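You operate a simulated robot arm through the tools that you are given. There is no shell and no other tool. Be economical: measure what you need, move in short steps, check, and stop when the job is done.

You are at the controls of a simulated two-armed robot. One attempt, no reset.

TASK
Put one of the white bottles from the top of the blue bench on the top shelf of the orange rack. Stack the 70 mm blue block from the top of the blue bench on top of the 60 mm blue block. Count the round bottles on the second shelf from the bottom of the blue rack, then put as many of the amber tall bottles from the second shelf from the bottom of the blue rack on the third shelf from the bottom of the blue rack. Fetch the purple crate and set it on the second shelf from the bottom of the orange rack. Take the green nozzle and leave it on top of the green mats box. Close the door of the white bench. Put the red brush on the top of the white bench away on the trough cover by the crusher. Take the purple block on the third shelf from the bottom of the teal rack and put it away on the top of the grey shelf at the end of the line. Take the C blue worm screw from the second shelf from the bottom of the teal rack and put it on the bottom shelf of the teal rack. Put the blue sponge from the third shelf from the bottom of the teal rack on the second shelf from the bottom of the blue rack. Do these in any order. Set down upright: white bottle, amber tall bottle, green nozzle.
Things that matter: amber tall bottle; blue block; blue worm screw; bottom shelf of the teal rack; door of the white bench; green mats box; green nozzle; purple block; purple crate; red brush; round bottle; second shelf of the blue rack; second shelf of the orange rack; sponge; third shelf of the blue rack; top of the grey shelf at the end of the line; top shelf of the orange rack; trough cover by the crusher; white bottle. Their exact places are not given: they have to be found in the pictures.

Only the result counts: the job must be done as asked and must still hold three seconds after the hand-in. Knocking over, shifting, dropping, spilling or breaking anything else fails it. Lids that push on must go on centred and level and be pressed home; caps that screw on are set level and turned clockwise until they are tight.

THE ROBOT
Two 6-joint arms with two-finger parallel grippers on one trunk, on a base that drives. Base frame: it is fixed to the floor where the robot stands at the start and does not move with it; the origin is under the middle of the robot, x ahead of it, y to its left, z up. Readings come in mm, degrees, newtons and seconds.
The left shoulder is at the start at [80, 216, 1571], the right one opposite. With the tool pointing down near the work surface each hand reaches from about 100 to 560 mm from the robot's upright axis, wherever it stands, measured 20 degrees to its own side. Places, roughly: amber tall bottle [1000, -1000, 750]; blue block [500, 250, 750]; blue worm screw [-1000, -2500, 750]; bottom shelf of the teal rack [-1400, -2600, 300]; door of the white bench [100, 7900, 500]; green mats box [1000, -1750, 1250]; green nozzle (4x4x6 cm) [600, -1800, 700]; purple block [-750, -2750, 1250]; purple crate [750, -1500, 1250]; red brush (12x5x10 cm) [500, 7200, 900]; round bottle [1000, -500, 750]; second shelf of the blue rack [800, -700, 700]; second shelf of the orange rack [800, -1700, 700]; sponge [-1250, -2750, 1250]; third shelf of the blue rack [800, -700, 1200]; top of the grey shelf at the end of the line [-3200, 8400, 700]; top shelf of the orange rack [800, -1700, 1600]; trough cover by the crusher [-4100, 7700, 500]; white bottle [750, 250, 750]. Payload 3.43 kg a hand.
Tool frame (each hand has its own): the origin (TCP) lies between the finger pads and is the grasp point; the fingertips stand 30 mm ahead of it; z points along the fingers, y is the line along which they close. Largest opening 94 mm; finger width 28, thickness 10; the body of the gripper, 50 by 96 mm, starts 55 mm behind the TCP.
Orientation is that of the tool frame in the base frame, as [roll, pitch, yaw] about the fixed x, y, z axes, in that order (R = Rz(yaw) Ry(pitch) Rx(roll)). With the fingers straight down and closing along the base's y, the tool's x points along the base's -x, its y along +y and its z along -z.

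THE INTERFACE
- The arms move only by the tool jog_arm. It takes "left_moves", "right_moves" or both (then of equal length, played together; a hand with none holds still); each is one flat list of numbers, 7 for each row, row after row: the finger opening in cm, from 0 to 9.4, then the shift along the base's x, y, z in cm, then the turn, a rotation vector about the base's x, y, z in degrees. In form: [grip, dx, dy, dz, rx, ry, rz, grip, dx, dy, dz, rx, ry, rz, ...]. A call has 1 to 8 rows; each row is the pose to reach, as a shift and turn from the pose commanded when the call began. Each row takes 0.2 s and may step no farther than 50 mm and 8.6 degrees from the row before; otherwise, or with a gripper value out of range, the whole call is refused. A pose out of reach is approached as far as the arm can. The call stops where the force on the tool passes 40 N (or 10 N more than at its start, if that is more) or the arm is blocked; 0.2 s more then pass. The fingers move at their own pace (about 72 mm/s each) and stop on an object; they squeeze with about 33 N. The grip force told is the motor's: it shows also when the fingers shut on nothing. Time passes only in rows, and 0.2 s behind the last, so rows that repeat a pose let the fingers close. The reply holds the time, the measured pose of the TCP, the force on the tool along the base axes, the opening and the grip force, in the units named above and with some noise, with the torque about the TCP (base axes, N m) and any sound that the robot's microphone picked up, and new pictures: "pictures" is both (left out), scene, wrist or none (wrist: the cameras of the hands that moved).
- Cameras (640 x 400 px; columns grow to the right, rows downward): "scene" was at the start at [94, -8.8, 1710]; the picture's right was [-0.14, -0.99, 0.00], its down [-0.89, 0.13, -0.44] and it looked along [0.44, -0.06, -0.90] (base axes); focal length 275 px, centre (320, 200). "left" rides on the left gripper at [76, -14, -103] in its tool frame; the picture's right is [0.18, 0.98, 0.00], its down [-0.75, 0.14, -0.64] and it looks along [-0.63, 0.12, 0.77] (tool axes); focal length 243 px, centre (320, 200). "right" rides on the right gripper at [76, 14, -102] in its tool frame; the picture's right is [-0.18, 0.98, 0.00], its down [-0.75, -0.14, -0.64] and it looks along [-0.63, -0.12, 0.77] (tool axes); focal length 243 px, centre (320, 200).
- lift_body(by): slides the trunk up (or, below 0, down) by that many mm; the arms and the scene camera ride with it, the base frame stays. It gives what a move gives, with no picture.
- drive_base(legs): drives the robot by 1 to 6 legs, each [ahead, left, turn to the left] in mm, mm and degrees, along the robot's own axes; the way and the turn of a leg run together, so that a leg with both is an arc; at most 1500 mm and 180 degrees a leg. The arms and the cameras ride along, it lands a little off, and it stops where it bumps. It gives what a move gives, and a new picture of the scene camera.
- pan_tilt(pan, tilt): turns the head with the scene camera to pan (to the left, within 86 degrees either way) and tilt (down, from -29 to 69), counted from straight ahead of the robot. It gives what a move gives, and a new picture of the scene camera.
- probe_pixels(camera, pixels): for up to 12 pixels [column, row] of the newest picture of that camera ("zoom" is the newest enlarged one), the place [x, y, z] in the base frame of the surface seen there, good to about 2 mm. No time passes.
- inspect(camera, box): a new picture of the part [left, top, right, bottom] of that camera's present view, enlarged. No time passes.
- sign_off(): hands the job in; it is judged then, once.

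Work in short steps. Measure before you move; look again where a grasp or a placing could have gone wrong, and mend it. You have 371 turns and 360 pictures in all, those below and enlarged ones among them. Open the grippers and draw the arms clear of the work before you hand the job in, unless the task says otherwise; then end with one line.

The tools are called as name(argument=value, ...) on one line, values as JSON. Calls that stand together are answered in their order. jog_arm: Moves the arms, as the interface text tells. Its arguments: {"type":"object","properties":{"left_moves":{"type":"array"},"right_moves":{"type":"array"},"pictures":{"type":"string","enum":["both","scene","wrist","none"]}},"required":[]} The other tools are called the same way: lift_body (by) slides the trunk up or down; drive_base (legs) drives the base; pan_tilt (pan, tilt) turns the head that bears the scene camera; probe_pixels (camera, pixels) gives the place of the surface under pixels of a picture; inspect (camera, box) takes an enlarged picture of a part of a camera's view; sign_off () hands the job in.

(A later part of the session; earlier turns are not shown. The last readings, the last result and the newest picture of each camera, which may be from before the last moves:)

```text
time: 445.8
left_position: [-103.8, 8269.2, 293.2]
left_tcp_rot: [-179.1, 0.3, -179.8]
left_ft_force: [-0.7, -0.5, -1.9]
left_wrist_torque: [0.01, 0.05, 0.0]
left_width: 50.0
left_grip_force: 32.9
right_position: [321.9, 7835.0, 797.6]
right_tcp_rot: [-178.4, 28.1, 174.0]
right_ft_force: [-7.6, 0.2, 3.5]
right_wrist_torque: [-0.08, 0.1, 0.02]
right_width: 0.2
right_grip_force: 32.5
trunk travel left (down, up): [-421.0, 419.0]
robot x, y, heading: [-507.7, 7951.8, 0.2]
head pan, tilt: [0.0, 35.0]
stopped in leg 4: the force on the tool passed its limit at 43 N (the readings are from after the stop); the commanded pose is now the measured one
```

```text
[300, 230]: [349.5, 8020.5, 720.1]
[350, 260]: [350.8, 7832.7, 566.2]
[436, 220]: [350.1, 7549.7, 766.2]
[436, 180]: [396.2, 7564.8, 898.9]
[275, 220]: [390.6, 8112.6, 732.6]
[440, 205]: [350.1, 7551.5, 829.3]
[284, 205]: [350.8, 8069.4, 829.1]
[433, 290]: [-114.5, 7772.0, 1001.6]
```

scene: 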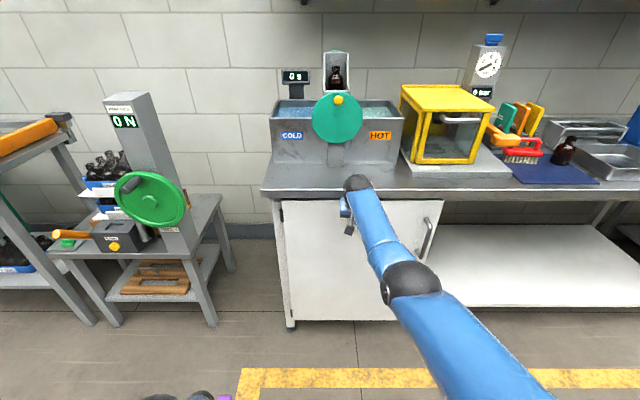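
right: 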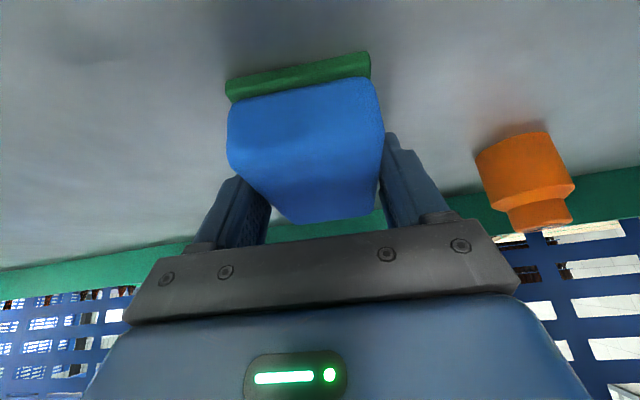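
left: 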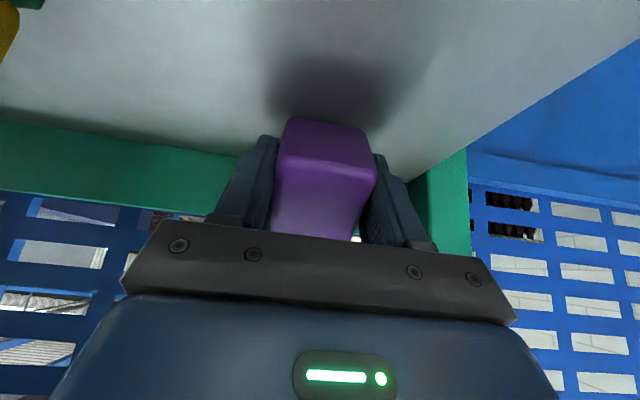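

The door lies flat at x=350 along its whole length: closed. I back off, raise the trunk and bring the right hand in and to vertical for the brush.

drive_base(legs=[[-250, 0, 0]])

lift_body(by=330)

jog_arm(right_moves=[2, -4, 0, -1, 0, 0, 1, 4, -8, 0, -2, 0, 0, 2, 5, -12, 0, -3, 0, 4, 3, 5, -15, 0, -4, 0, 9, 4, 5, -17, 0, -5, 0, 14, 4, 5, -19, 0, -6, 0, 19, 4, 5, -20, 0, -7, 0, 24, 4, 5, -20, 0, -8, 0, 28, 4], pictures="none")

inspect(camera="scene", box=[240, 130, 480, 340])

```text
time: 447.6
left_position: [-351.0, 8267.9, 294.6]
left_tcp_rot: [-179.1, 0.3, 179.7]
left_ft_force: [-0.7, 0.5, -1.2]
left_wrist_torque: [-0.03, 0.07, 0.0]
left_width: 50.1
left_grip_force: 33.2
right_position: [73.5, 7829.9, 795.8]
right_tcp_rot: [-178.4, 28.1, 173.6]
right_ft_force: [0.4, 0.0, -0.2]
right_wrist_torque: [0.05, -0.01, 0.0]
right_width: 0.2
right_grip_force: 33.0
trunk travel left (down, up): [-421.0, 419.0]
robot x, y, heading: [-759.6, 7949.6, -0.3]
head pan, tilt: [0.0, 35.0]
```

scene: 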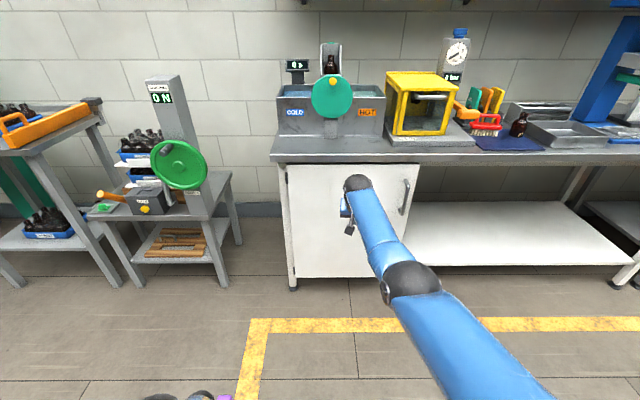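

```text
time: 450.8
left_position: [-350.7, 8267.9, 623.1]
left_tcp_rot: [-179.0, 0.3, 179.8]
left_ft_force: [-0.2, -0.7, -1.0]
left_wrist_torque: [0.0, 0.03, -0.01]
left_width: 49.8
left_grip_force: 33.1
right_position: [72.8, 7830.1, 1125.3]
right_tcp_rot: [-178.4, 28.1, 173.6]
right_ft_force: [0.4, -0.2, 0.2]
right_wrist_torque: [-0.02, 0.01, 0.0]
right_width: 0.0
right_grip_force: 33.1
trunk travel left (down, up): [-751.0, 89.0]
robot x, y, heading: [-758.5, 7950.0, -0.2]
head pan, tilt: [0.0, 35.0]
```

```text
time: 452.6
left_position: [-350.7, 8268.0, 623.2]
left_tcp_rot: [-179.1, 0.3, 179.8]
left_ft_force: [1.0, -0.3, -1.5]
left_wrist_torque: [0.02, 0.03, -0.03]
left_width: 50.2
left_grip_force: 32.7
right_position: [-127.0, 7829.8, 1045.4]
right_tcp_rot: [-176.2, 0.0, 178.1]
right_ft_force: [-0.5, 1.0, -0.1]
right_wrist_torque: [-0.01, 0.0, 0.0]
right_width: 49.9
right_grip_force: 0.0
trunk travel left (down, up): [-751.0, 89.0]
robot x, y, heading: [-758.7, 7948.4, -0.7]
head pan, tilt: [0.0, 35.0]
```

```text
1.90 times, centred on (360, 235) of scene
```

zoom: 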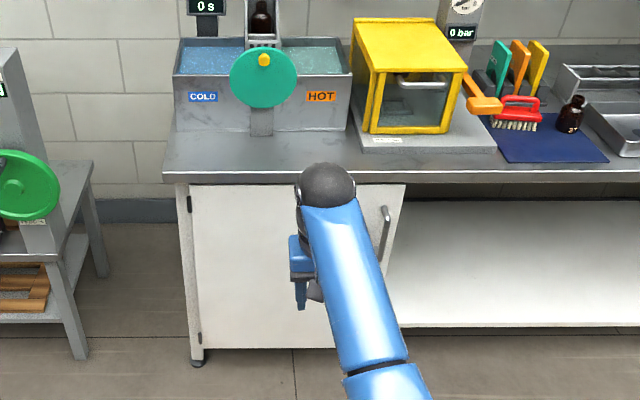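

The door is shut flush. I raise 80 mm, turn to 45° and sidestep so the hand comes over the brush.

lift_body(by=80)

drive_base(legs=[[0, 0, 45.6], [-240, 0, 0], [0, -1200, 0]])

jog_arm(right_moves=[5, 0, 0, 0, -2.7, -2.7, 0, 5, 0, 0, 0, -2.7, -2.7, 0], pictures="wrist")

```text
time: 453.8
left_position: [-350.9, 8267.4, 701.9]
left_tcp_rot: [-179.1, 0.2, 179.8]
left_ft_force: [-0.3, 0.4, -1.4]
left_wrist_torque: [-0.04, 0.03, 0.02]
left_width: 49.8
left_grip_force: 33.2
right_position: [-125.9, 7829.2, 1126.3]
right_tcp_rot: [-176.3, 0.2, 178.1]
right_ft_force: [-0.2, -0.1, 0.0]
right_wrist_torque: [0.03, 0.0, 0.02]
right_width: 50.1
right_grip_force: 0.0
trunk travel left (down, up): [-831.0, 9.0]
robot x, y, heading: [-756.1, 7949.8, -0.2]
head pan, tilt: [0.0, 35.0]
```

```text
time: 463.3
left_position: [-26.6, 7455.0, 702.8]
left_tcp_rot: [-179.1, 0.3, -134.6]
left_ft_force: [-0.2, -0.2, -1.3]
left_wrist_torque: [-0.04, 0.04, -0.01]
left_width: 50.1
left_grip_force: 33.1
right_position: [442.7, 7307.0, 1126.0]
right_tcp_rot: [-176.3, 0.3, -136.3]
right_ft_force: [0.4, 0.1, 0.1]
right_wrist_torque: [0.01, -0.02, 0.01]
right_width: 50.1
right_grip_force: 0.1
trunk travel left (down, up): [-831.0, 9.0]
robot x, y, heading: [-85.0, 6940.2, 45.2]
head pan, tilt: [0.0, 35.0]
```

scene: 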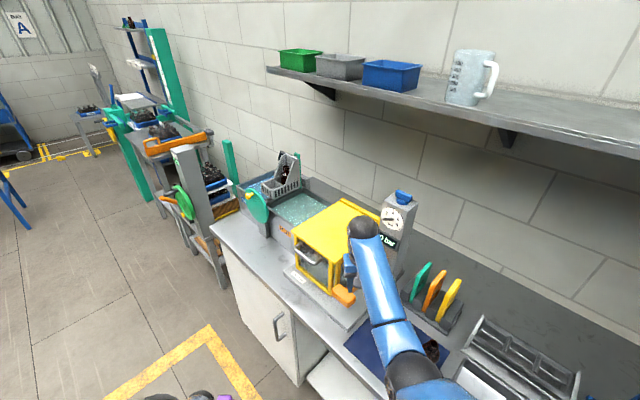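

```text
time: 463.9
left_position: [-26.5, 7454.1, 703.3]
left_tcp_rot: [-179.0, 0.2, -134.6]
left_ft_force: [-0.2, 0.3, -1.5]
left_wrist_torque: [-0.03, 0.07, 0.01]
left_width: 49.7
left_grip_force: 33.0
right_position: [443.0, 7306.8, 1124.5]
right_tcp_rot: [-172.5, 0.3, -136.2]
right_ft_force: [0.0, 0.1, 0.7]
right_wrist_torque: [0.02, 0.0, -0.01]
right_width: 49.8
right_grip_force: 0.0
trunk travel left (down, up): [-831.0, 9.0]
robot x, y, heading: [-86.3, 6945.2, 45.3]
head pan, tilt: [0.0, 35.0]
```

right: 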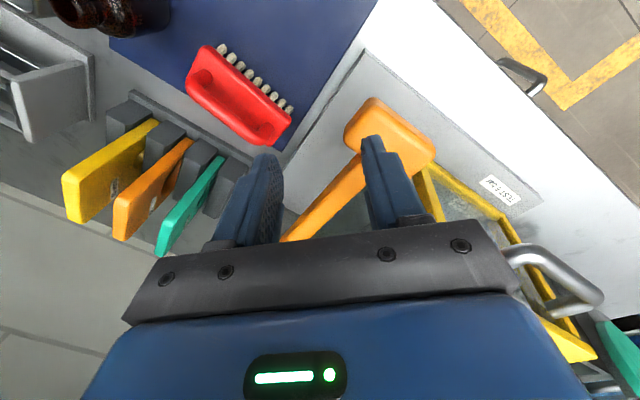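

I reverse the tilt correction, then turn the hand so it closes along x and move it over the brush.

jog_arm(right_moves=[5, 0, 0, 0, 5.4, 5.4, 0, 5, 0, 0, 0, 5.4, 5.4, 0], pictures="none")

jog_arm(right_moves=[6, 1.5, -1.5, 0, 0, 0, 8, 6, 3, -3, 0, 0, 0, 16, 6, 4.5, -4.5, 0, 0, 0, 24, 6, 6, -6, 0, 0, 0, 32, 6, 7.5, -7.5, 0, 0, 0, 40, 6, 8.5, -9.2, 0, 0, 0, 46, 6, 8.5, -9.2, -2, 0, 0, 46], pictures="wrist")

```text
time: 464.5
left_position: [-25.0, 7453.4, 702.5]
left_tcp_rot: [-179.1, 0.3, -134.6]
left_ft_force: [-0.8, -0.2, -2.3]
left_wrist_torque: [-0.07, 0.08, 0.0]
left_width: 50.3
left_grip_force: 32.8
right_position: [442.7, 7307.1, 1127.8]
right_tcp_rot: [179.8, 0.0, -136.4]
right_ft_force: [0.5, 0.4, 0.7]
right_wrist_torque: [0.01, -0.01, 0.0]
right_width: 50.0
right_grip_force: 0.1
trunk travel left (down, up): [-831.0, 9.0]
robot x, y, heading: [-80.2, 6942.6, 45.1]
head pan, tilt: [0.0, 35.0]
```

```text
time: 466.1
left_position: [-27.0, 7453.1, 702.5]
left_tcp_rot: [-179.1, 0.3, -134.6]
left_ft_force: [0.4, 0.2, -2.7]
left_wrist_torque: [-0.05, 0.07, -0.02]
left_width: 50.0
left_grip_force: 32.8
right_position: [529.4, 7216.0, 1105.1]
right_tcp_rot: [179.9, 0.1, -90.2]
right_ft_force: [0.9, 0.7, -0.7]
right_wrist_torque: [0.0, 0.03, 0.0]
right_width: 60.0
right_grip_force: 0.1
trunk travel left (down, up): [-831.0, 9.0]
robot x, y, heading: [-83.1, 6944.7, 45.3]
head pan, tilt: [0.0, 35.0]
```

right: 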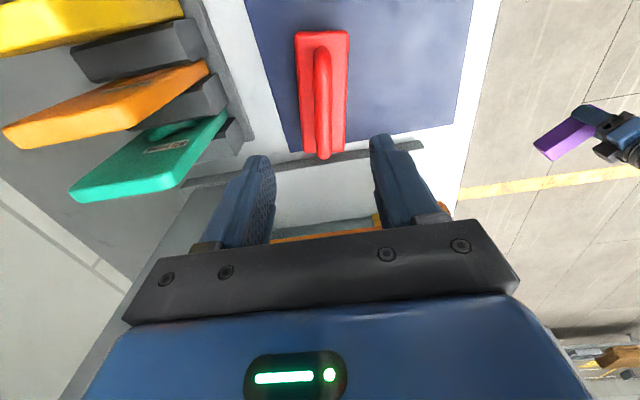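

The brush now lines up with the hand. I probe its handle for the exact centre.

probe_pixels(camera="right", pixels=[[321, 55], [322, 80], [324, 110], [325, 145], [308, 80], [338, 80], [300, 35], [345, 35], [303, 148], [342, 148]])

```text
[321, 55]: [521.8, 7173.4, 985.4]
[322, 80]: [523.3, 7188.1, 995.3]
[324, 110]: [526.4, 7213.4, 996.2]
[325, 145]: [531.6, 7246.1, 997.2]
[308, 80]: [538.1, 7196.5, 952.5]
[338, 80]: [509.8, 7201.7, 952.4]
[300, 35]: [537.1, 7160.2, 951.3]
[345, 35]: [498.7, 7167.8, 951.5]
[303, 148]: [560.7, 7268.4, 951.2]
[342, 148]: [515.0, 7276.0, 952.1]
```

Handle centre (526,7212), top z 997, turned 8°. I match it, lower to z≈990 and close.

jog_arm(right_moves=[6, -0.3, -0.4, -4, 0, 0, -7.8, 6, -0.3, -0.4, -8, 0, 0, -7.8, 6, -0.3, -0.4, -11.4, 0, 0, -7.8, 0, -0.3, -0.4, -11.4, 0, 0, -7.8, 0, -0.3, -0.4, -11.4, 0, 0, -7.8, 0, -0.3, -0.4, -11.4, 0, 0, -7.8, 0, -0.3, -0.4, -11.4, 0, 0, -7.8], pictures="wrist")

jog_arm(right_moves=[0, 0, 0, 4, 0, 0, 0, 0, 0, 0, 8, 0, 0, 0, 0, 0, 0, 11, 0, 0, 0], pictures="wrist")

```text
time: 467.7
left_position: [-25.8, 7453.6, 702.8]
left_tcp_rot: [-179.0, 0.2, -134.6]
left_ft_force: [0.0, 0.6, -2.3]
left_wrist_torque: [-0.06, 0.06, 0.0]
left_width: 50.1
left_grip_force: 33.3
right_position: [527.6, 7209.6, 989.4]
right_tcp_rot: [179.8, 0.1, -98.1]
right_ft_force: [0.0, 0.8, 0.9]
right_wrist_torque: [-0.02, -0.03, 0.01]
right_width: 19.6
right_grip_force: 32.2
trunk travel left (down, up): [-831.0, 9.0]
robot x, y, heading: [-85.4, 6944.4, 45.0]
head pan, tilt: [0.0, 35.0]
```

right: 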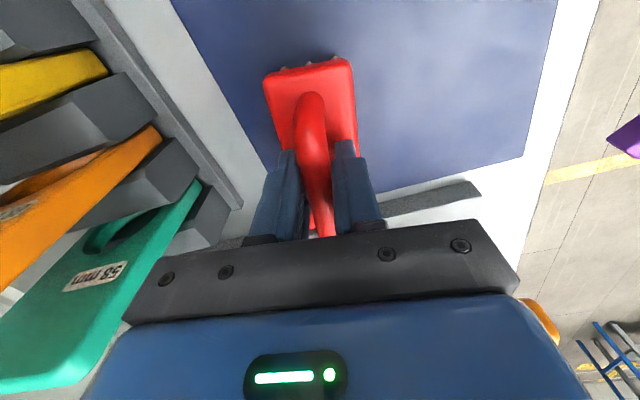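

```text
time: 468.5
left_position: [-26.0, 7453.5, 702.9]
left_tcp_rot: [-179.1, 0.2, -134.5]
left_ft_force: [-0.2, 0.2, -1.9]
left_wrist_torque: [-0.05, 0.07, 0.02]
left_width: 50.0
left_grip_force: 32.8
right_position: [527.0, 7210.7, 1102.8]
right_tcp_rot: [179.8, 0.1, -98.2]
right_ft_force: [0.1, 0.8, -2.2]
right_wrist_torque: [-0.08, 0.05, -0.02]
right_width: 19.6
right_grip_force: 33.0
trunk travel left (down, up): [-831.0, 9.0]
robot x, y, heading: [-82.5, 6940.4, 45.0]
head pan, tilt: [0.0, 35.0]
```

right: 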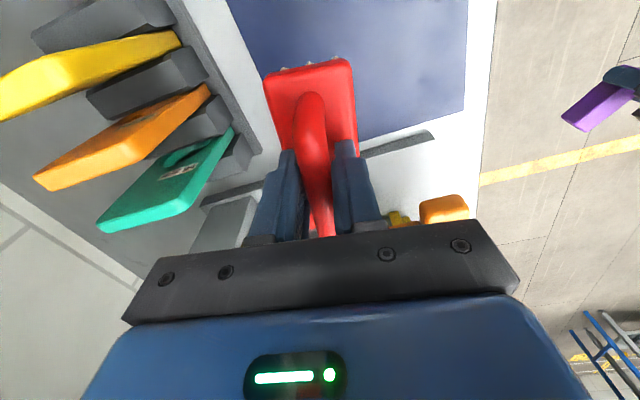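

The brush is held. I back off from the bench, move to open floor, and turn to face -x to look for the crusher and the grey shelf.

drive_base(legs=[[-380, 0, 0], [0, 800, 0], [0, 0, 135]])

pan_tilt(pan=0, tilt=15)

```text
time: 480.4
left_position: [-1313.2, 6907.1, 702.4]
left_tcp_rot: [-179.1, 0.2, 1.1]
left_ft_force: [0.6, 0.0, -0.8]
left_wrist_torque: [-0.01, -0.07, 0.02]
left_width: 50.0
left_grip_force: 33.1
right_position: [-1538.8, 7469.0, 1099.1]
right_tcp_rot: [179.8, 0.1, 37.6]
right_ft_force: [-0.5, 0.0, -2.1]
right_wrist_torque: [0.03, 0.04, 0.0]
right_width: 19.5
right_grip_force: 32.6
trunk travel left (down, up): [-831.0, 9.0]
robot x, y, heading: [-916.7, 7231.7, -179.3]
head pan, tilt: [0.0, 35.0]
```

scene: 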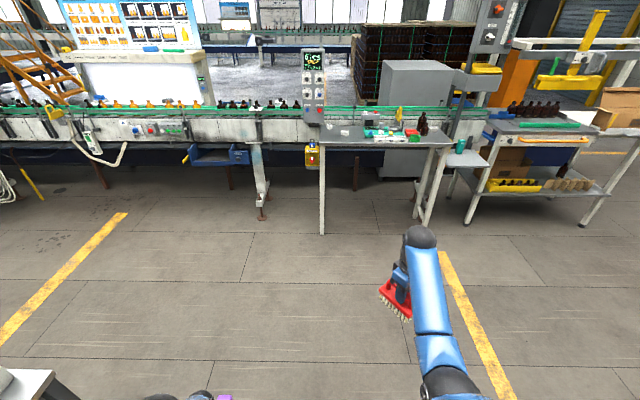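

```text
time: 481.2
left_position: [-1312.9, 6908.2, 701.9]
left_tcp_rot: [-179.1, 0.2, 1.1]
left_ft_force: [-0.1, -0.3, -1.7]
left_wrist_torque: [0.0, -0.02, 0.01]
left_width: 49.7
left_grip_force: 33.3
right_position: [-1539.7, 7467.0, 1099.5]
right_tcp_rot: [179.7, 0.1, 37.6]
right_ft_force: [0.7, -0.6, -2.0]
right_wrist_torque: [-0.01, -0.05, 0.0]
right_width: 19.5
right_grip_force: 33.6
trunk travel left (down, up): [-831.0, 9.0]
robot x, y, heading: [-913.8, 7236.1, -179.3]
head pan, tilt: [0.0, 15.0]
```

scene: 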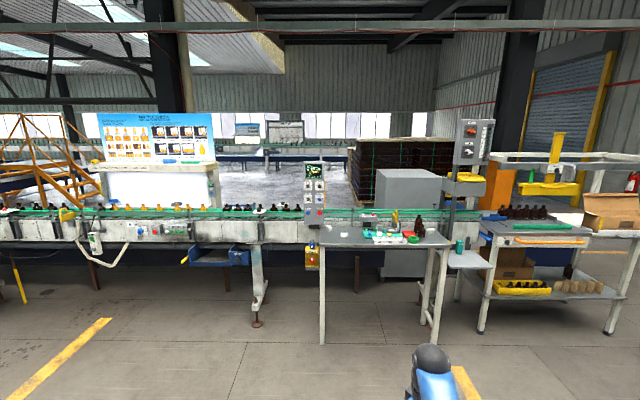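

inspect(camera="scene", box=[300, 110, 640, 350])

probe_pixels(camera="scene", pixels=[[385, 240], [465, 260], [410, 200], [410, 250], [540, 242], [550, 295], [540, 160], [590, 185], [610, 235], [500, 185], [405, 178], [480, 265]])

```text
1.67 times, centred on (470, 230) of scene
```

zoom: 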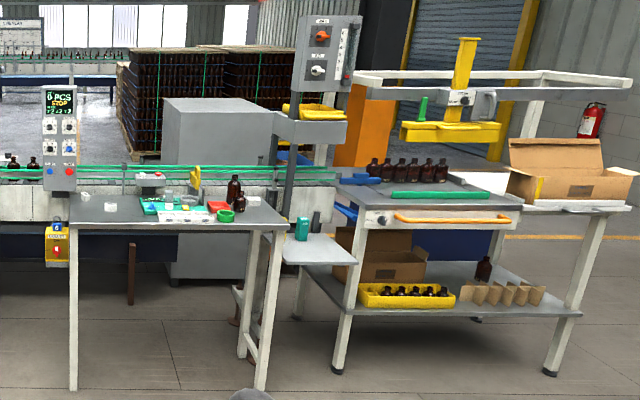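

```text
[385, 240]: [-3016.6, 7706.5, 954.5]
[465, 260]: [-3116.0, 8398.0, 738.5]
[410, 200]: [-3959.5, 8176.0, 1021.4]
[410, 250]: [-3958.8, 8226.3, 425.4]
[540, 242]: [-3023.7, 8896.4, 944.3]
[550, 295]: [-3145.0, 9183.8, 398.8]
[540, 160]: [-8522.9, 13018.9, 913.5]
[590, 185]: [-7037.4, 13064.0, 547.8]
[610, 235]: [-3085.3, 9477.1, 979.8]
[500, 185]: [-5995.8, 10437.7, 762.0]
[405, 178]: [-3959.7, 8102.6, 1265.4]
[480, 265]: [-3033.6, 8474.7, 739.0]
```

The grey end-of-line shelf is at about (-3116,8398), top z≈739. I zoom in for its edges and what stands on it.

inspect(camera="scene", box=[425, 215, 515, 285])

probe_pixels(camera="zoom", pixels=[[160, 260], [190, 350], [340, 350], [330, 300], [250, 300], [300, 270], [210, 210], [250, 200], [310, 240], [180, 300]])

jog_arm(left_moves=[3, -3, 0, 2.5, 0, 0, 0, 3, -6, 0, 5, 0, 0, 0, 3, -9, 0, 7.5, 0, 0, 0, 3, -12, 0, 10, 0, 0, 0, 3, -15, 0, 12.5, 0, 0, 0, 3, -18, 0, 15, 0, 0, 0], pictures="wrist")

```text
5.71 times, centred on (470, 250) of scene
```

zoom: 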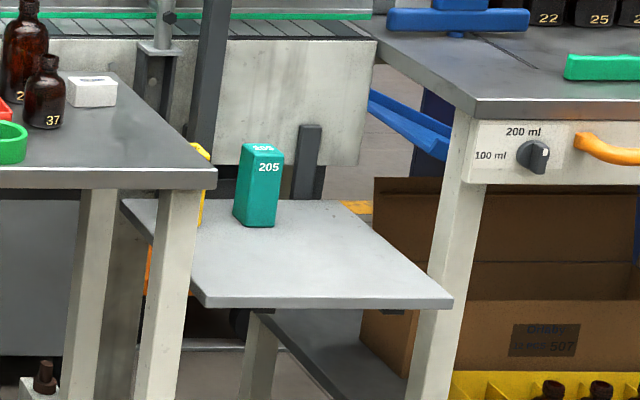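

```text
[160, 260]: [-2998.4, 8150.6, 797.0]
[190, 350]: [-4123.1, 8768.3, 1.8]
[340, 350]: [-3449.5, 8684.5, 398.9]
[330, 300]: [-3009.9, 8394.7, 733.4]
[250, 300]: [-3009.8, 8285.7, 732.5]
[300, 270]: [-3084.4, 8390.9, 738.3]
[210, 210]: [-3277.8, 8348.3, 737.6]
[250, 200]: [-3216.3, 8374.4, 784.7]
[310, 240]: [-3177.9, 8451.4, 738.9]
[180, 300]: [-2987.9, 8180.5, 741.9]
```

```text
time: 482.6
left_position: [-1495.8, 6905.9, 847.1]
left_tcp_rot: [-179.2, 0.1, 1.1]
left_ft_force: [0.2, -0.2, -1.5]
left_wrist_torque: [0.03, -0.06, 0.02]
left_width: 50.1
left_grip_force: 32.6
left hand out of reach, approached as far as the arm can: row 1, 2, 3, 4, 5, 6
right_position: [-1540.7, 7468.8, 1100.3]
right_tcp_rot: [179.8, 0.1, 37.6]
right_ft_force: [0.2, -0.4, -2.4]
right_wrist_torque: [0.02, -0.02, 0.01]
right_width: 19.8
right_grip_force: 33.0
trunk travel left (down, up): [-831.0, 9.0]
robot x, y, heading: [-915.7, 7231.2, -179.2]
head pan, tilt: [0.0, 15.0]
```

left: 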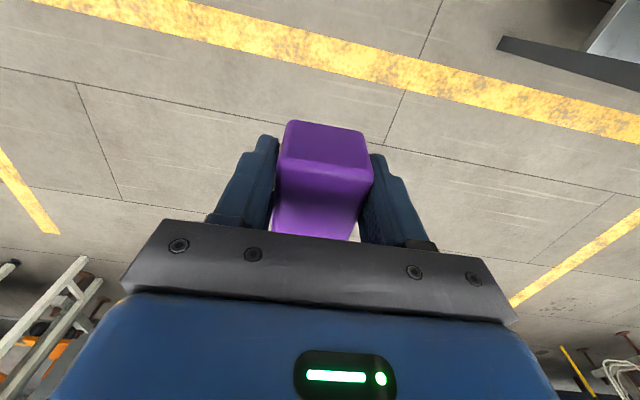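

The shelf's free front part is around (-3090,8400). I approach it diagonally at heading 125° so both hands stay clear of the tables.

drive_base(legs=[[0, 0, -55.8], [650, 400, 0], [600, 398, 0]])

pan_tilt(pan=10, tilt=35)

```text
time: 492.7
left_position: [-2872.4, 8094.3, 849.0]
left_tcp_rot: [-179.2, 0.2, -55.0]
left_ft_force: [0.0, -1.3, -1.6]
left_wrist_torque: [-0.05, 0.0, 0.02]
left_width: 50.0
left_grip_force: 32.5
right_position: [-2429.4, 8443.7, 1100.1]
right_tcp_rot: [179.8, 0.2, -18.6]
right_ft_force: [0.3, 0.7, -1.9]
right_wrist_torque: [0.05, -0.01, -0.01]
right_width: 19.9
right_grip_force: 32.6
trunk travel left (down, up): [-831.0, 9.0]
robot x, y, heading: [-2274.5, 7796.7, 124.7]
head pan, tilt: [0.0, 15.0]
```

scene: 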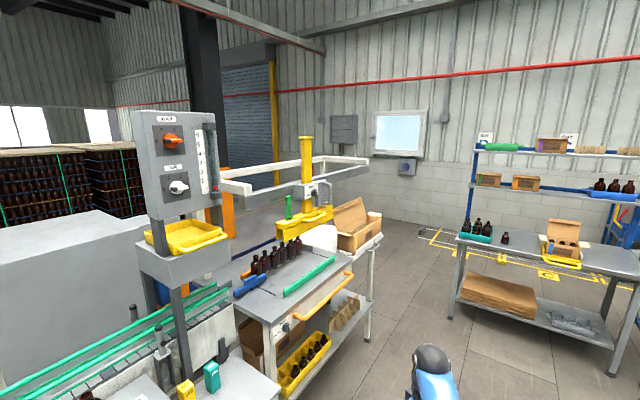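

```text
time: 493.6
left_position: [-2874.6, 8095.3, 847.4]
left_tcp_rot: [-179.1, 0.2, -55.0]
left_ft_force: [-0.4, -1.2, -1.4]
left_wrist_torque: [-0.03, -0.04, 0.0]
left_width: 49.8
left_grip_force: 32.9
right_position: [-2432.0, 8444.9, 1100.7]
right_tcp_rot: [179.9, 0.1, -18.5]
right_ft_force: [0.0, 0.5, -1.2]
right_wrist_torque: [0.0, 0.02, 0.02]
right_width: 19.8
right_grip_force: 32.9
trunk travel left (down, up): [-831.0, 9.0]
robot x, y, heading: [-2279.0, 7794.9, 124.6]
head pan, tilt: [10.0, 35.0]
```

scene: 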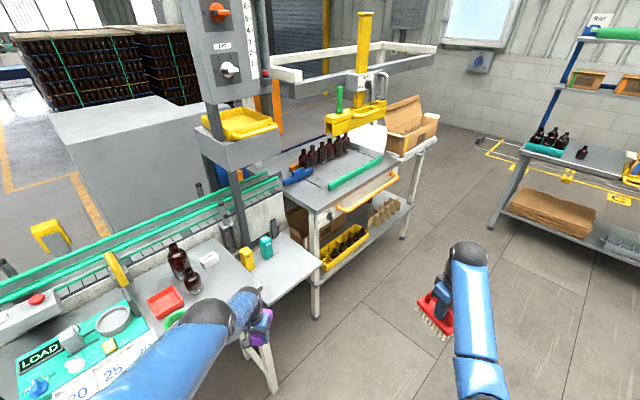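

I check the packing table's front line before moving the last 300 mm.

probe_pixels(camera="scene", pixels=[[320, 213], [395, 170], [435, 145], [300, 272], [275, 240], [240, 290], [255, 300], [420, 300], [262, 322], [270, 350]])

drive_base(legs=[[251, -174, 0]])

```text
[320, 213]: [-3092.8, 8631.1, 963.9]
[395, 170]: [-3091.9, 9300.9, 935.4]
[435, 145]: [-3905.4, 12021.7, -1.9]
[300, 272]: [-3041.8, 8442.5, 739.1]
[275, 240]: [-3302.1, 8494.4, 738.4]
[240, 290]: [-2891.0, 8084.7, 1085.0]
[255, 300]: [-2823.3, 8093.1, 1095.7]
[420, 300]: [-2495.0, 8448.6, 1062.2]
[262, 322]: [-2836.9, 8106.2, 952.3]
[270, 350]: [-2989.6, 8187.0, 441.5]
```

```text
time: 495.6
left_position: [-2873.0, 8400.9, 848.8]
left_tcp_rot: [-179.0, 0.3, -55.3]
left_ft_force: [0.1, 0.1, -0.8]
left_wrist_torque: [0.0, -0.04, 0.0]
left_width: 50.2
left_grip_force: 33.2
right_position: [-2429.1, 8746.4, 1101.6]
right_tcp_rot: [179.9, 0.1, -18.9]
right_ft_force: [-0.4, 0.1, -1.6]
right_wrist_torque: [0.03, -0.02, -0.01]
right_width: 19.6
right_grip_force: 33.1
trunk travel left (down, up): [-831.0, 9.0]
robot x, y, heading: [-2282.0, 8095.1, 124.1]
head pan, tilt: [10.0, 35.0]
```

scene: 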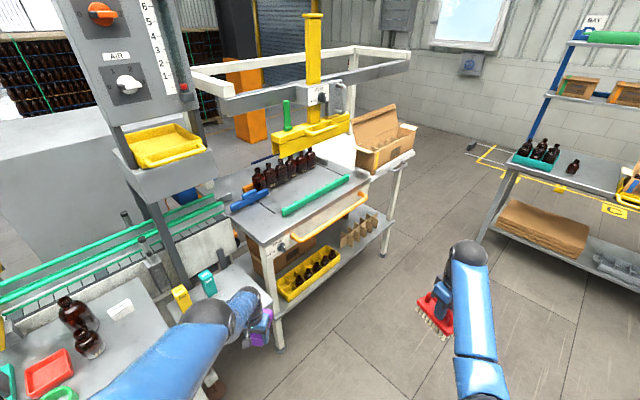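

drive_base(legs=[[118, 174, 0]])

inspect(camera="left", box=[0, 0, 640, 400])

inspect(camera="scene", box=[150, 230, 330, 360])

```text
time: 497.3
left_position: [-3079.8, 8400.0, 849.6]
left_tcp_rot: [-179.2, 0.2, -55.1]
left_ft_force: [-0.4, 0.2, -1.1]
left_wrist_torque: [-0.08, 0.01, 0.01]
left_width: 50.0
left_grip_force: 32.8
right_position: [-2636.5, 8749.0, 1101.1]
right_tcp_rot: [179.8, 0.3, -18.6]
right_ft_force: [-0.4, -0.2, -1.6]
right_wrist_torque: [0.02, 0.02, 0.0]
right_width: 19.7
right_grip_force: 33.1
trunk travel left (down, up): [-831.0, 9.0]
robot x, y, heading: [-2489.0, 8096.1, 124.7]
head pan, tilt: [10.0, 35.0]
```

scene: 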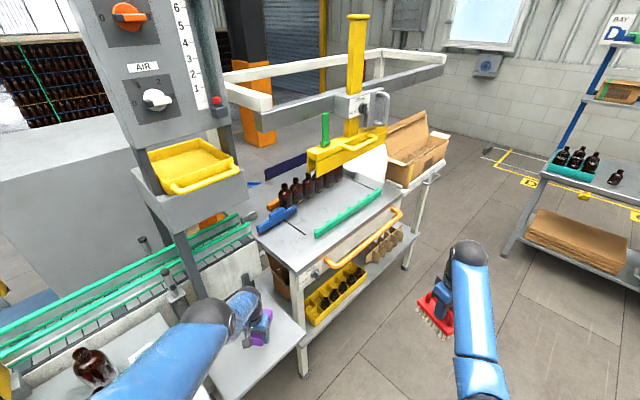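

```text
1.00 times, centred on (320, 200) of left (not enlarged: the box is as wide or as high as the picture)
```

zoom: 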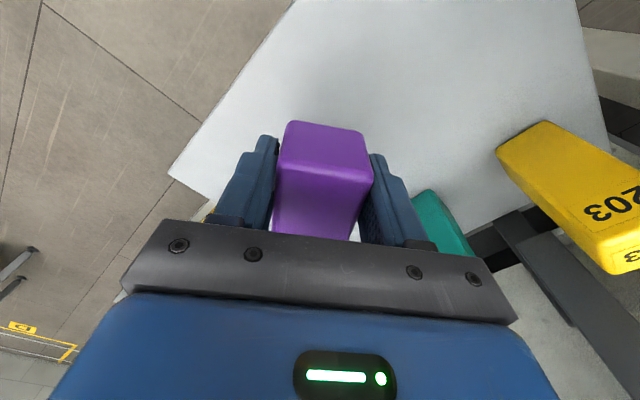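

```text
3.08 times, centred on (240, 295) of scene
```

zoom: 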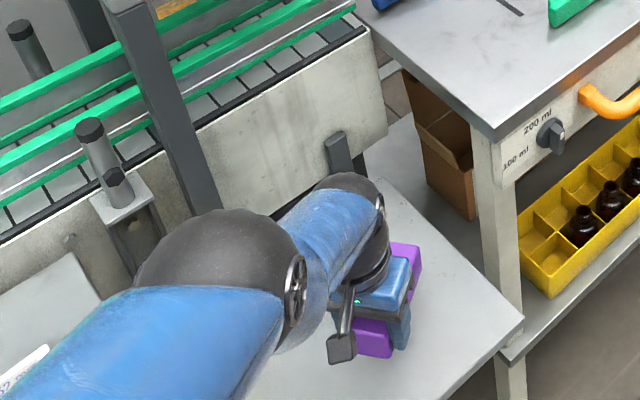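

The block is above the shelf's free area. I lower it in steps until contact.

lift_body(by=-55)

lift_body(by=-12)

inspect(camera="scene", box=[190, 240, 330, 360])

```text
time: 498.2
left_position: [-3083.0, 8398.4, 793.4]
left_tcp_rot: [-179.0, 0.0, -55.1]
left_ft_force: [-0.6, 0.0, -2.2]
left_wrist_torque: [-0.06, -0.05, 0.02]
left_width: 49.9
left_grip_force: 33.2
right_position: [-2640.9, 8747.9, 1043.9]
right_tcp_rot: [179.8, 0.0, -18.6]
right_ft_force: [0.1, 0.1, -1.3]
right_wrist_torque: [0.0, -0.06, 0.02]
right_width: 19.6
right_grip_force: 33.3
trunk travel left (down, up): [-776.0, 64.0]
robot x, y, heading: [-2489.1, 8098.3, 124.5]
head pan, tilt: [10.0, 35.0]
```

```text
time: 498.8
left_position: [-3081.6, 8399.4, 780.9]
left_tcp_rot: [-179.1, 0.1, -55.1]
left_ft_force: [-0.1, 0.3, -2.1]
left_wrist_torque: [-0.03, -0.03, -0.04]
left_width: 49.8
left_grip_force: 32.8
right_position: [-2639.4, 8748.3, 1033.0]
right_tcp_rot: [179.8, -0.1, -18.6]
right_ft_force: [0.3, -0.6, -1.8]
right_wrist_torque: [0.01, -0.01, 0.05]
right_width: 19.8
right_grip_force: 33.2
trunk travel left (down, up): [-764.0, 76.0]
robot x, y, heading: [-2490.0, 8101.0, 124.9]
head pan, tilt: [10.0, 35.0]
```

```text
3.33 times, centred on (260, 300) of scene
```

zoom: 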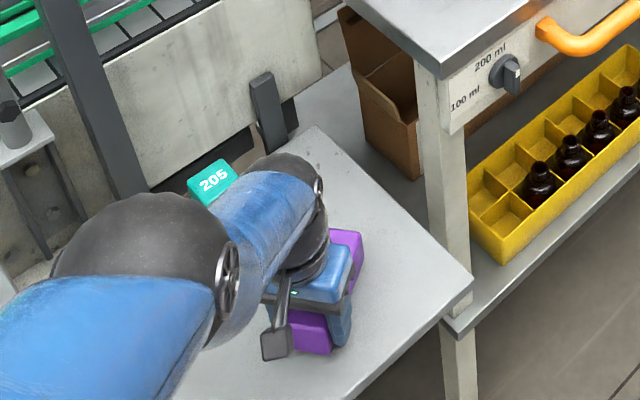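

lift_body(by=-6)

lift_body(by=-4)

```text
time: 499.4
left_position: [-3082.0, 8399.5, 776.0]
left_tcp_rot: [-179.2, 0.3, -55.1]
left_ft_force: [1.1, -1.8, 9.5]
left_wrist_torque: [0.65, 0.77, 0.02]
left_width: 50.2
left_grip_force: 33.3
right_position: [-2639.0, 8747.7, 1027.5]
right_tcp_rot: [179.8, 0.2, -18.7]
right_ft_force: [1.2, 0.0, -1.9]
right_wrist_torque: [-0.01, 0.0, -0.03]
right_width: 19.6
right_grip_force: 33.1
trunk travel left (down, up): [-758.0, 82.0]
robot x, y, heading: [-2486.8, 8099.6, 124.5]
head pan, tilt: [10.0, 35.0]
```

```text
time: 499.9
left_position: [-3081.5, 8400.6, 772.7]
left_tcp_rot: [-179.2, 0.3, -55.1]
left_ft_force: [0.6, -1.9, 16.4]
left_wrist_torque: [-0.13, 0.46, -0.02]
left_width: 50.1
left_grip_force: 33.0
right_position: [-2638.4, 8746.6, 1024.1]
right_tcp_rot: [179.8, 0.2, -18.7]
right_ft_force: [-0.7, -0.6, -1.8]
right_wrist_torque: [0.01, -0.03, -0.02]
right_width: 19.6
right_grip_force: 32.9
trunk travel left (down, up): [-754.0, 86.0]
robot x, y, heading: [-2484.8, 8097.3, 124.9]
head pan, tilt: [10.0, 35.0]
```

The block is down. I release it and rise.

jog_arm(left_moves=[7, 0, 0, 0, 0, 0, 0, 9, 0, 0, 0, 0, 0, 0, 9, 0, 0, 0, 0, 0, 0], pictures="none")

lift_body(by=82)

drive_base(legs=[[-118, -174, 0]])

inspect(camera="scene", box=[150, 230, 330, 360])

```text
time: 500.7
left_position: [-3082.3, 8398.4, 771.0]
left_tcp_rot: [-179.1, 0.1, -55.1]
left_ft_force: [0.3, -1.3, 2.1]
left_wrist_torque: [-0.13, 0.05, 0.09]
left_width: 89.9
left_grip_force: 0.2
right_position: [-2639.3, 8748.5, 1024.5]
right_tcp_rot: [179.8, 0.1, -18.6]
right_ft_force: [0.3, 0.5, -2.6]
right_wrist_torque: [0.0, -0.01, -0.01]
right_width: 19.8
right_grip_force: 33.1
trunk travel left (down, up): [-754.0, 86.0]
robot x, y, heading: [-2490.3, 8099.8, 124.7]
head pan, tilt: [10.0, 35.0]
```

```text
time: 501.9
left_position: [-3080.8, 8399.5, 853.0]
left_tcp_rot: [-179.1, 0.1, -55.2]
left_ft_force: [0.3, 0.1, -0.7]
left_wrist_torque: [-0.05, 0.0, 0.0]
left_width: 90.3
left_grip_force: 0.1
right_position: [-2638.1, 8748.5, 1106.3]
right_tcp_rot: [179.8, 0.1, -18.5]
right_ft_force: [0.5, 0.5, -1.4]
right_wrist_torque: [-0.05, -0.04, 0.0]
right_width: 19.6
right_grip_force: 33.0
trunk travel left (down, up): [-836.0, 4.0]
robot x, y, heading: [-2489.0, 8099.2, 124.6]
head pan, tilt: [10.0, 35.0]
```

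```text
time: 503.6
left_position: [-2872.1, 8401.2, 850.1]
left_tcp_rot: [-178.9, 0.0, -55.0]
left_ft_force: [-1.4, -1.0, -0.8]
left_wrist_torque: [0.01, -0.03, 0.01]
left_width: 89.9
left_grip_force: 0.1
right_position: [-2432.0, 8748.9, 1104.2]
right_tcp_rot: [179.8, -0.1, -18.4]
right_ft_force: [-0.4, 0.1, -0.8]
right_wrist_torque: [-0.01, -0.03, 0.01]
right_width: 19.7
right_grip_force: 33.5
trunk travel left (down, up): [-836.0, 4.0]
robot x, y, heading: [-2274.4, 8098.7, 125.1]
head pan, tilt: [10.0, 35.0]
```

scene: 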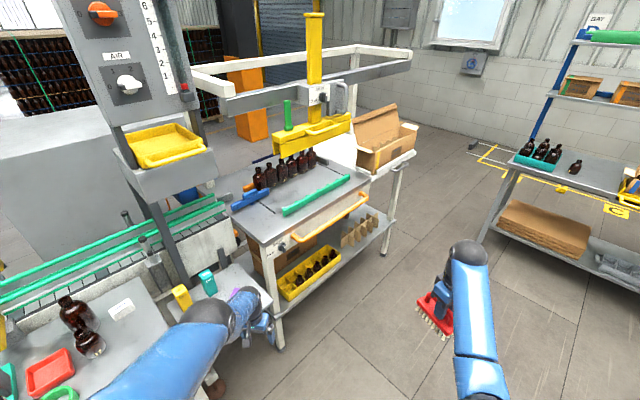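

```text
3.08 times, centred on (240, 295) of scene
```

zoom: 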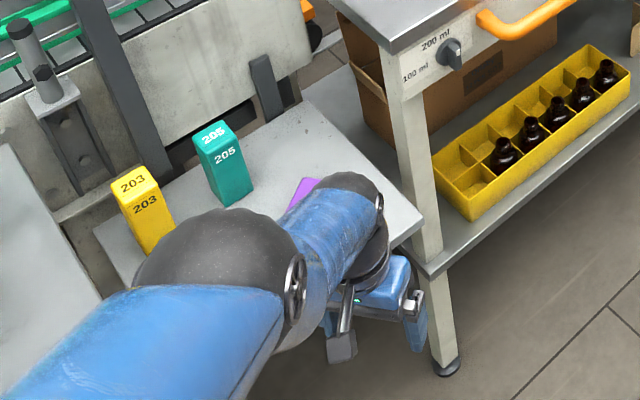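

The purple block rests on the shelf. Now I look over the line toward the crusher area for the trough cover.

drive_base(legs=[[-300, 0, 0]])

pan_tilt(pan=50, tilt=15)

```text
time: 505.6
left_position: [-2698.5, 8149.3, 850.9]
left_tcp_rot: [-179.1, 0.0, -54.8]
left_ft_force: [0.2, 0.5, 0.3]
left_wrist_torque: [-0.02, 0.02, -0.02]
left_width: 89.9
left_grip_force: 0.0
right_position: [-2257.6, 8500.9, 1103.8]
right_tcp_rot: [179.7, 0.0, -18.4]
right_ft_force: [-0.3, 0.3, -0.7]
right_wrist_torque: [-0.02, 0.02, 0.03]
right_width: 19.8
right_grip_force: 32.3
trunk travel left (down, up): [-836.0, 4.0]
robot x, y, heading: [-2100.9, 7847.9, 125.0]
head pan, tilt: [10.0, 35.0]
```

scene: 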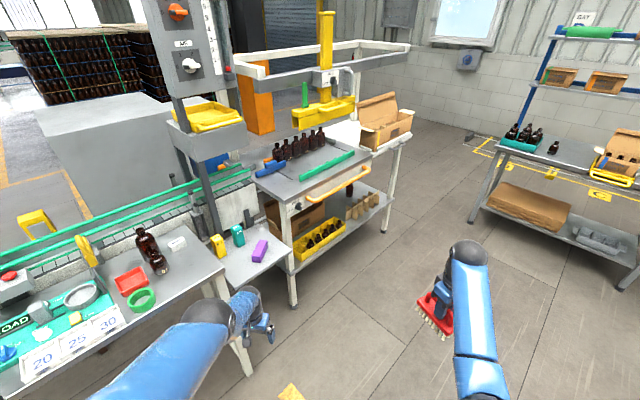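

```text
time: 506.7
left_position: [-2695.5, 8147.5, 853.3]
left_tcp_rot: [-179.0, 0.3, -54.7]
left_ft_force: [1.0, 0.6, 0.7]
left_wrist_torque: [0.0, 0.0, 0.03]
left_width: 89.8
left_grip_force: 0.1
right_position: [-2255.0, 8498.3, 1105.8]
right_tcp_rot: [179.7, 0.1, -18.5]
right_ft_force: [-1.0, -0.6, -1.2]
right_wrist_torque: [0.0, 0.0, -0.02]
right_width: 19.8
right_grip_force: 32.8
trunk travel left (down, up): [-836.0, 4.0]
robot x, y, heading: [-2099.5, 7849.7, 124.8]
head pan, tilt: [50.0, 15.0]
```

scene: 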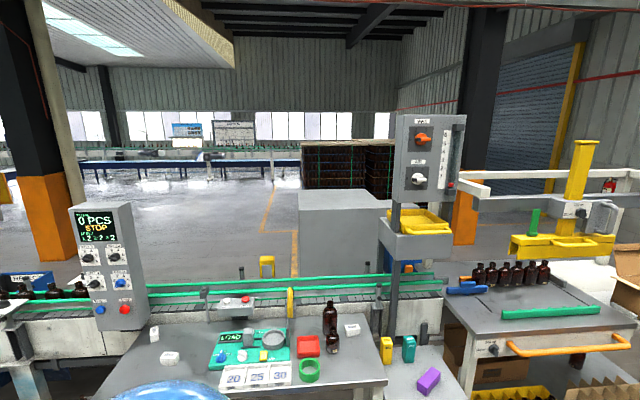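

inspect(camera="scene", box=[200, 170, 420, 330])

probe_pixels(camera="scene", pixels=[[267, 258], [275, 270], [242, 268], [310, 240], [330, 215], [340, 192], [280, 285], [255, 283], [330, 265], [250, 240], [200, 255], [300, 195]])

```text
2.50 times, centred on (310, 250) of scene
```

zoom: 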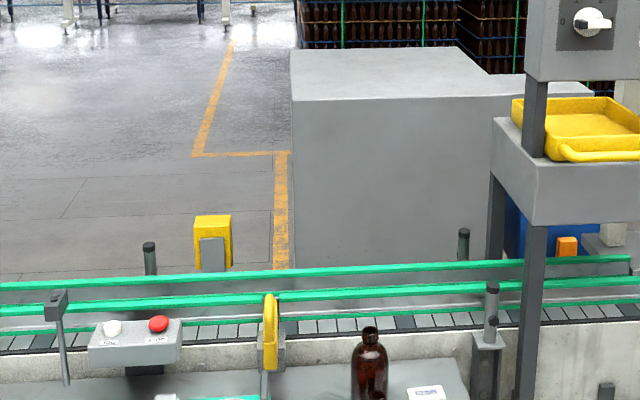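

```text
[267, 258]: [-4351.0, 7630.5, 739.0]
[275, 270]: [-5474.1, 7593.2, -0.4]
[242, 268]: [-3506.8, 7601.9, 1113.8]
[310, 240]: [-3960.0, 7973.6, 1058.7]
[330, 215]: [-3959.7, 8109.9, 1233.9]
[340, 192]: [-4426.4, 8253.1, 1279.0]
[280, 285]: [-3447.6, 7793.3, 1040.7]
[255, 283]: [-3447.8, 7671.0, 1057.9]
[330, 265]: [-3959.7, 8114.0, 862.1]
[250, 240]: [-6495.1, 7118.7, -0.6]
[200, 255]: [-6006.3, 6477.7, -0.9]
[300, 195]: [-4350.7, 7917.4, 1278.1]
```

The crusher is the grey box at x≈-3960, y≥7920, with the trough hidden behind the line. I must go around the packing table; I drive toward +y and look.

drive_base(legs=[[0, 0, -34.8], [1100, 0, 0]])

pan_tilt(pan=45, tilt=20)

```text
time: 514.0
left_position: [-2440.1, 9537.6, 854.2]
left_tcp_rot: [-179.1, 0.2, -88.6]
left_ft_force: [-0.3, 0.5, 0.2]
left_wrist_torque: [0.02, -0.03, 0.01]
left_width: 90.1
left_grip_force: 0.2
right_position: [-1878.0, 9583.3, 1105.1]
right_tcp_rot: [179.7, 0.1, -52.2]
right_ft_force: [0.6, 0.7, -1.9]
right_wrist_torque: [0.01, 0.01, 0.0]
right_width: 19.7
right_grip_force: 33.2
trunk travel left (down, up): [-836.0, 4.0]
robot x, y, heading: [-2110.3, 8961.5, 91.0]
head pan, tilt: [50.0, 15.0]
```

scene: 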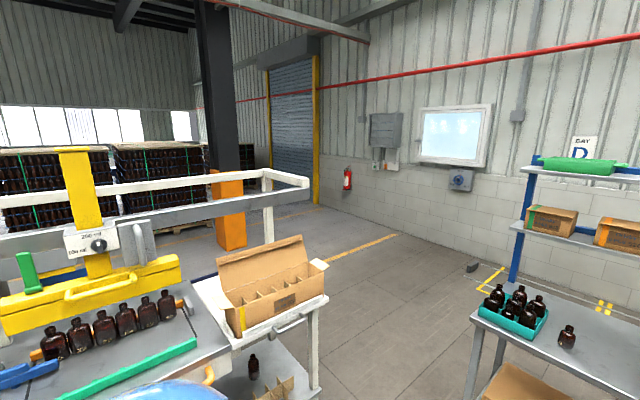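

```text
time: 514.7
left_position: [-2440.0, 9537.8, 852.2]
left_tcp_rot: [-179.1, 0.2, -88.7]
left_ft_force: [0.6, 0.8, 0.1]
left_wrist_torque: [0.0, 0.01, 0.04]
left_width: 90.0
left_grip_force: 0.0
right_position: [-1877.9, 9582.9, 1106.0]
right_tcp_rot: [179.8, 0.0, -52.2]
right_ft_force: [-0.4, -0.3, -2.4]
right_wrist_torque: [-0.04, 0.01, 0.0]
right_width: 19.4
right_grip_force: 33.1
trunk travel left (down, up): [-836.0, 4.0]
robot x, y, heading: [-2110.7, 8957.9, 91.2]
head pan, tilt: [45.0, 20.0]
```

scene: 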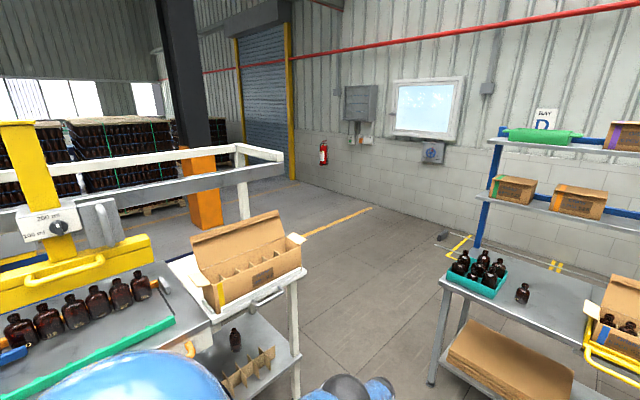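

probe_pixels(camera="scene", pixels=[[295, 350], [300, 270], [180, 262], [205, 222], [300, 210], [440, 375], [450, 280], [100, 190], [240, 175], [350, 280], [280, 160], [150, 205]])

```text
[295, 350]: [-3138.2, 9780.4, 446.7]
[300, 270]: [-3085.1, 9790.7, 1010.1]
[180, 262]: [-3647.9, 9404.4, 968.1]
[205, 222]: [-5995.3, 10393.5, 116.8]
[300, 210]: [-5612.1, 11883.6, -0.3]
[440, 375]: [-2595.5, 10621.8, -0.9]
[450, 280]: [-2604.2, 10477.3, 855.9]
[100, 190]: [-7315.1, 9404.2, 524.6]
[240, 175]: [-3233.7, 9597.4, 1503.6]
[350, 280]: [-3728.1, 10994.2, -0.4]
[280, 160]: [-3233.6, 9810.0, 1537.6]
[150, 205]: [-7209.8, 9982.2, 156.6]
```

The gap between packing table and rack passes diagonally. I bring the left hand inward by 200 mm, then drive through at heading 141°.

jog_arm(left_moves=[5, 4, 0, 2, 0, 0, 0, 3, 8, 0, 4, 0, 0, 0, 0, 12, 0, 5, 0, 0, 0, 0, 16, 0, 6, 0, 0, 0, 0, 20, 0, 7, 0, 0, 0], pictures="none")

drive_base(legs=[[620, 50, 0], [0, 0, 50], [1000, 0, 0]])

```text
time: 515.9
left_position: [-2233.2, 9575.8, 894.5]
left_tcp_rot: [-179.1, 0.1, -88.6]
left_ft_force: [0.3, 0.6, 0.7]
left_wrist_torque: [-0.01, 0.03, 0.0]
left_width: 0.0
left_grip_force: 32.8
left hand out of reach, approached as far as the arm can: row 1, 2, 3, 4, 5
right_position: [-1875.6, 9584.2, 1104.3]
right_tcp_rot: [179.6, 0.1, -52.2]
right_ft_force: [-0.4, 0.5, -0.9]
right_wrist_torque: [-0.01, -0.01, 0.01]
right_width: 19.6
right_grip_force: 33.0
trunk travel left (down, up): [-836.0, 4.0]
robot x, y, heading: [-2110.9, 8959.5, 90.7]
head pan, tilt: [45.0, 20.0]
```

```text
time: 526.4
left_position: [-3510.2, 10501.1, 894.6]
left_tcp_rot: [-179.1, 0.2, -38.2]
left_ft_force: [-0.6, -0.3, 0.2]
left_wrist_torque: [0.02, -0.01, -0.03]
left_width: 0.0
left_grip_force: 33.5
right_position: [-3289.9, 10780.0, 1106.0]
right_tcp_rot: [179.9, 0.1, -1.7]
right_ft_force: [-0.7, 1.0, -1.0]
right_wrist_torque: [0.01, -0.02, 0.0]
right_width: 19.6
right_grip_force: 33.2
trunk travel left (down, up): [-836.0, 4.0]
robot x, y, heading: [-2958.8, 10208.2, 141.9]
head pan, tilt: [45.0, 20.0]
```

scene: 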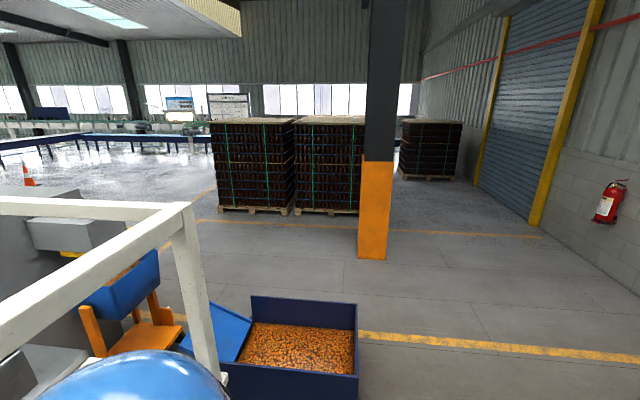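

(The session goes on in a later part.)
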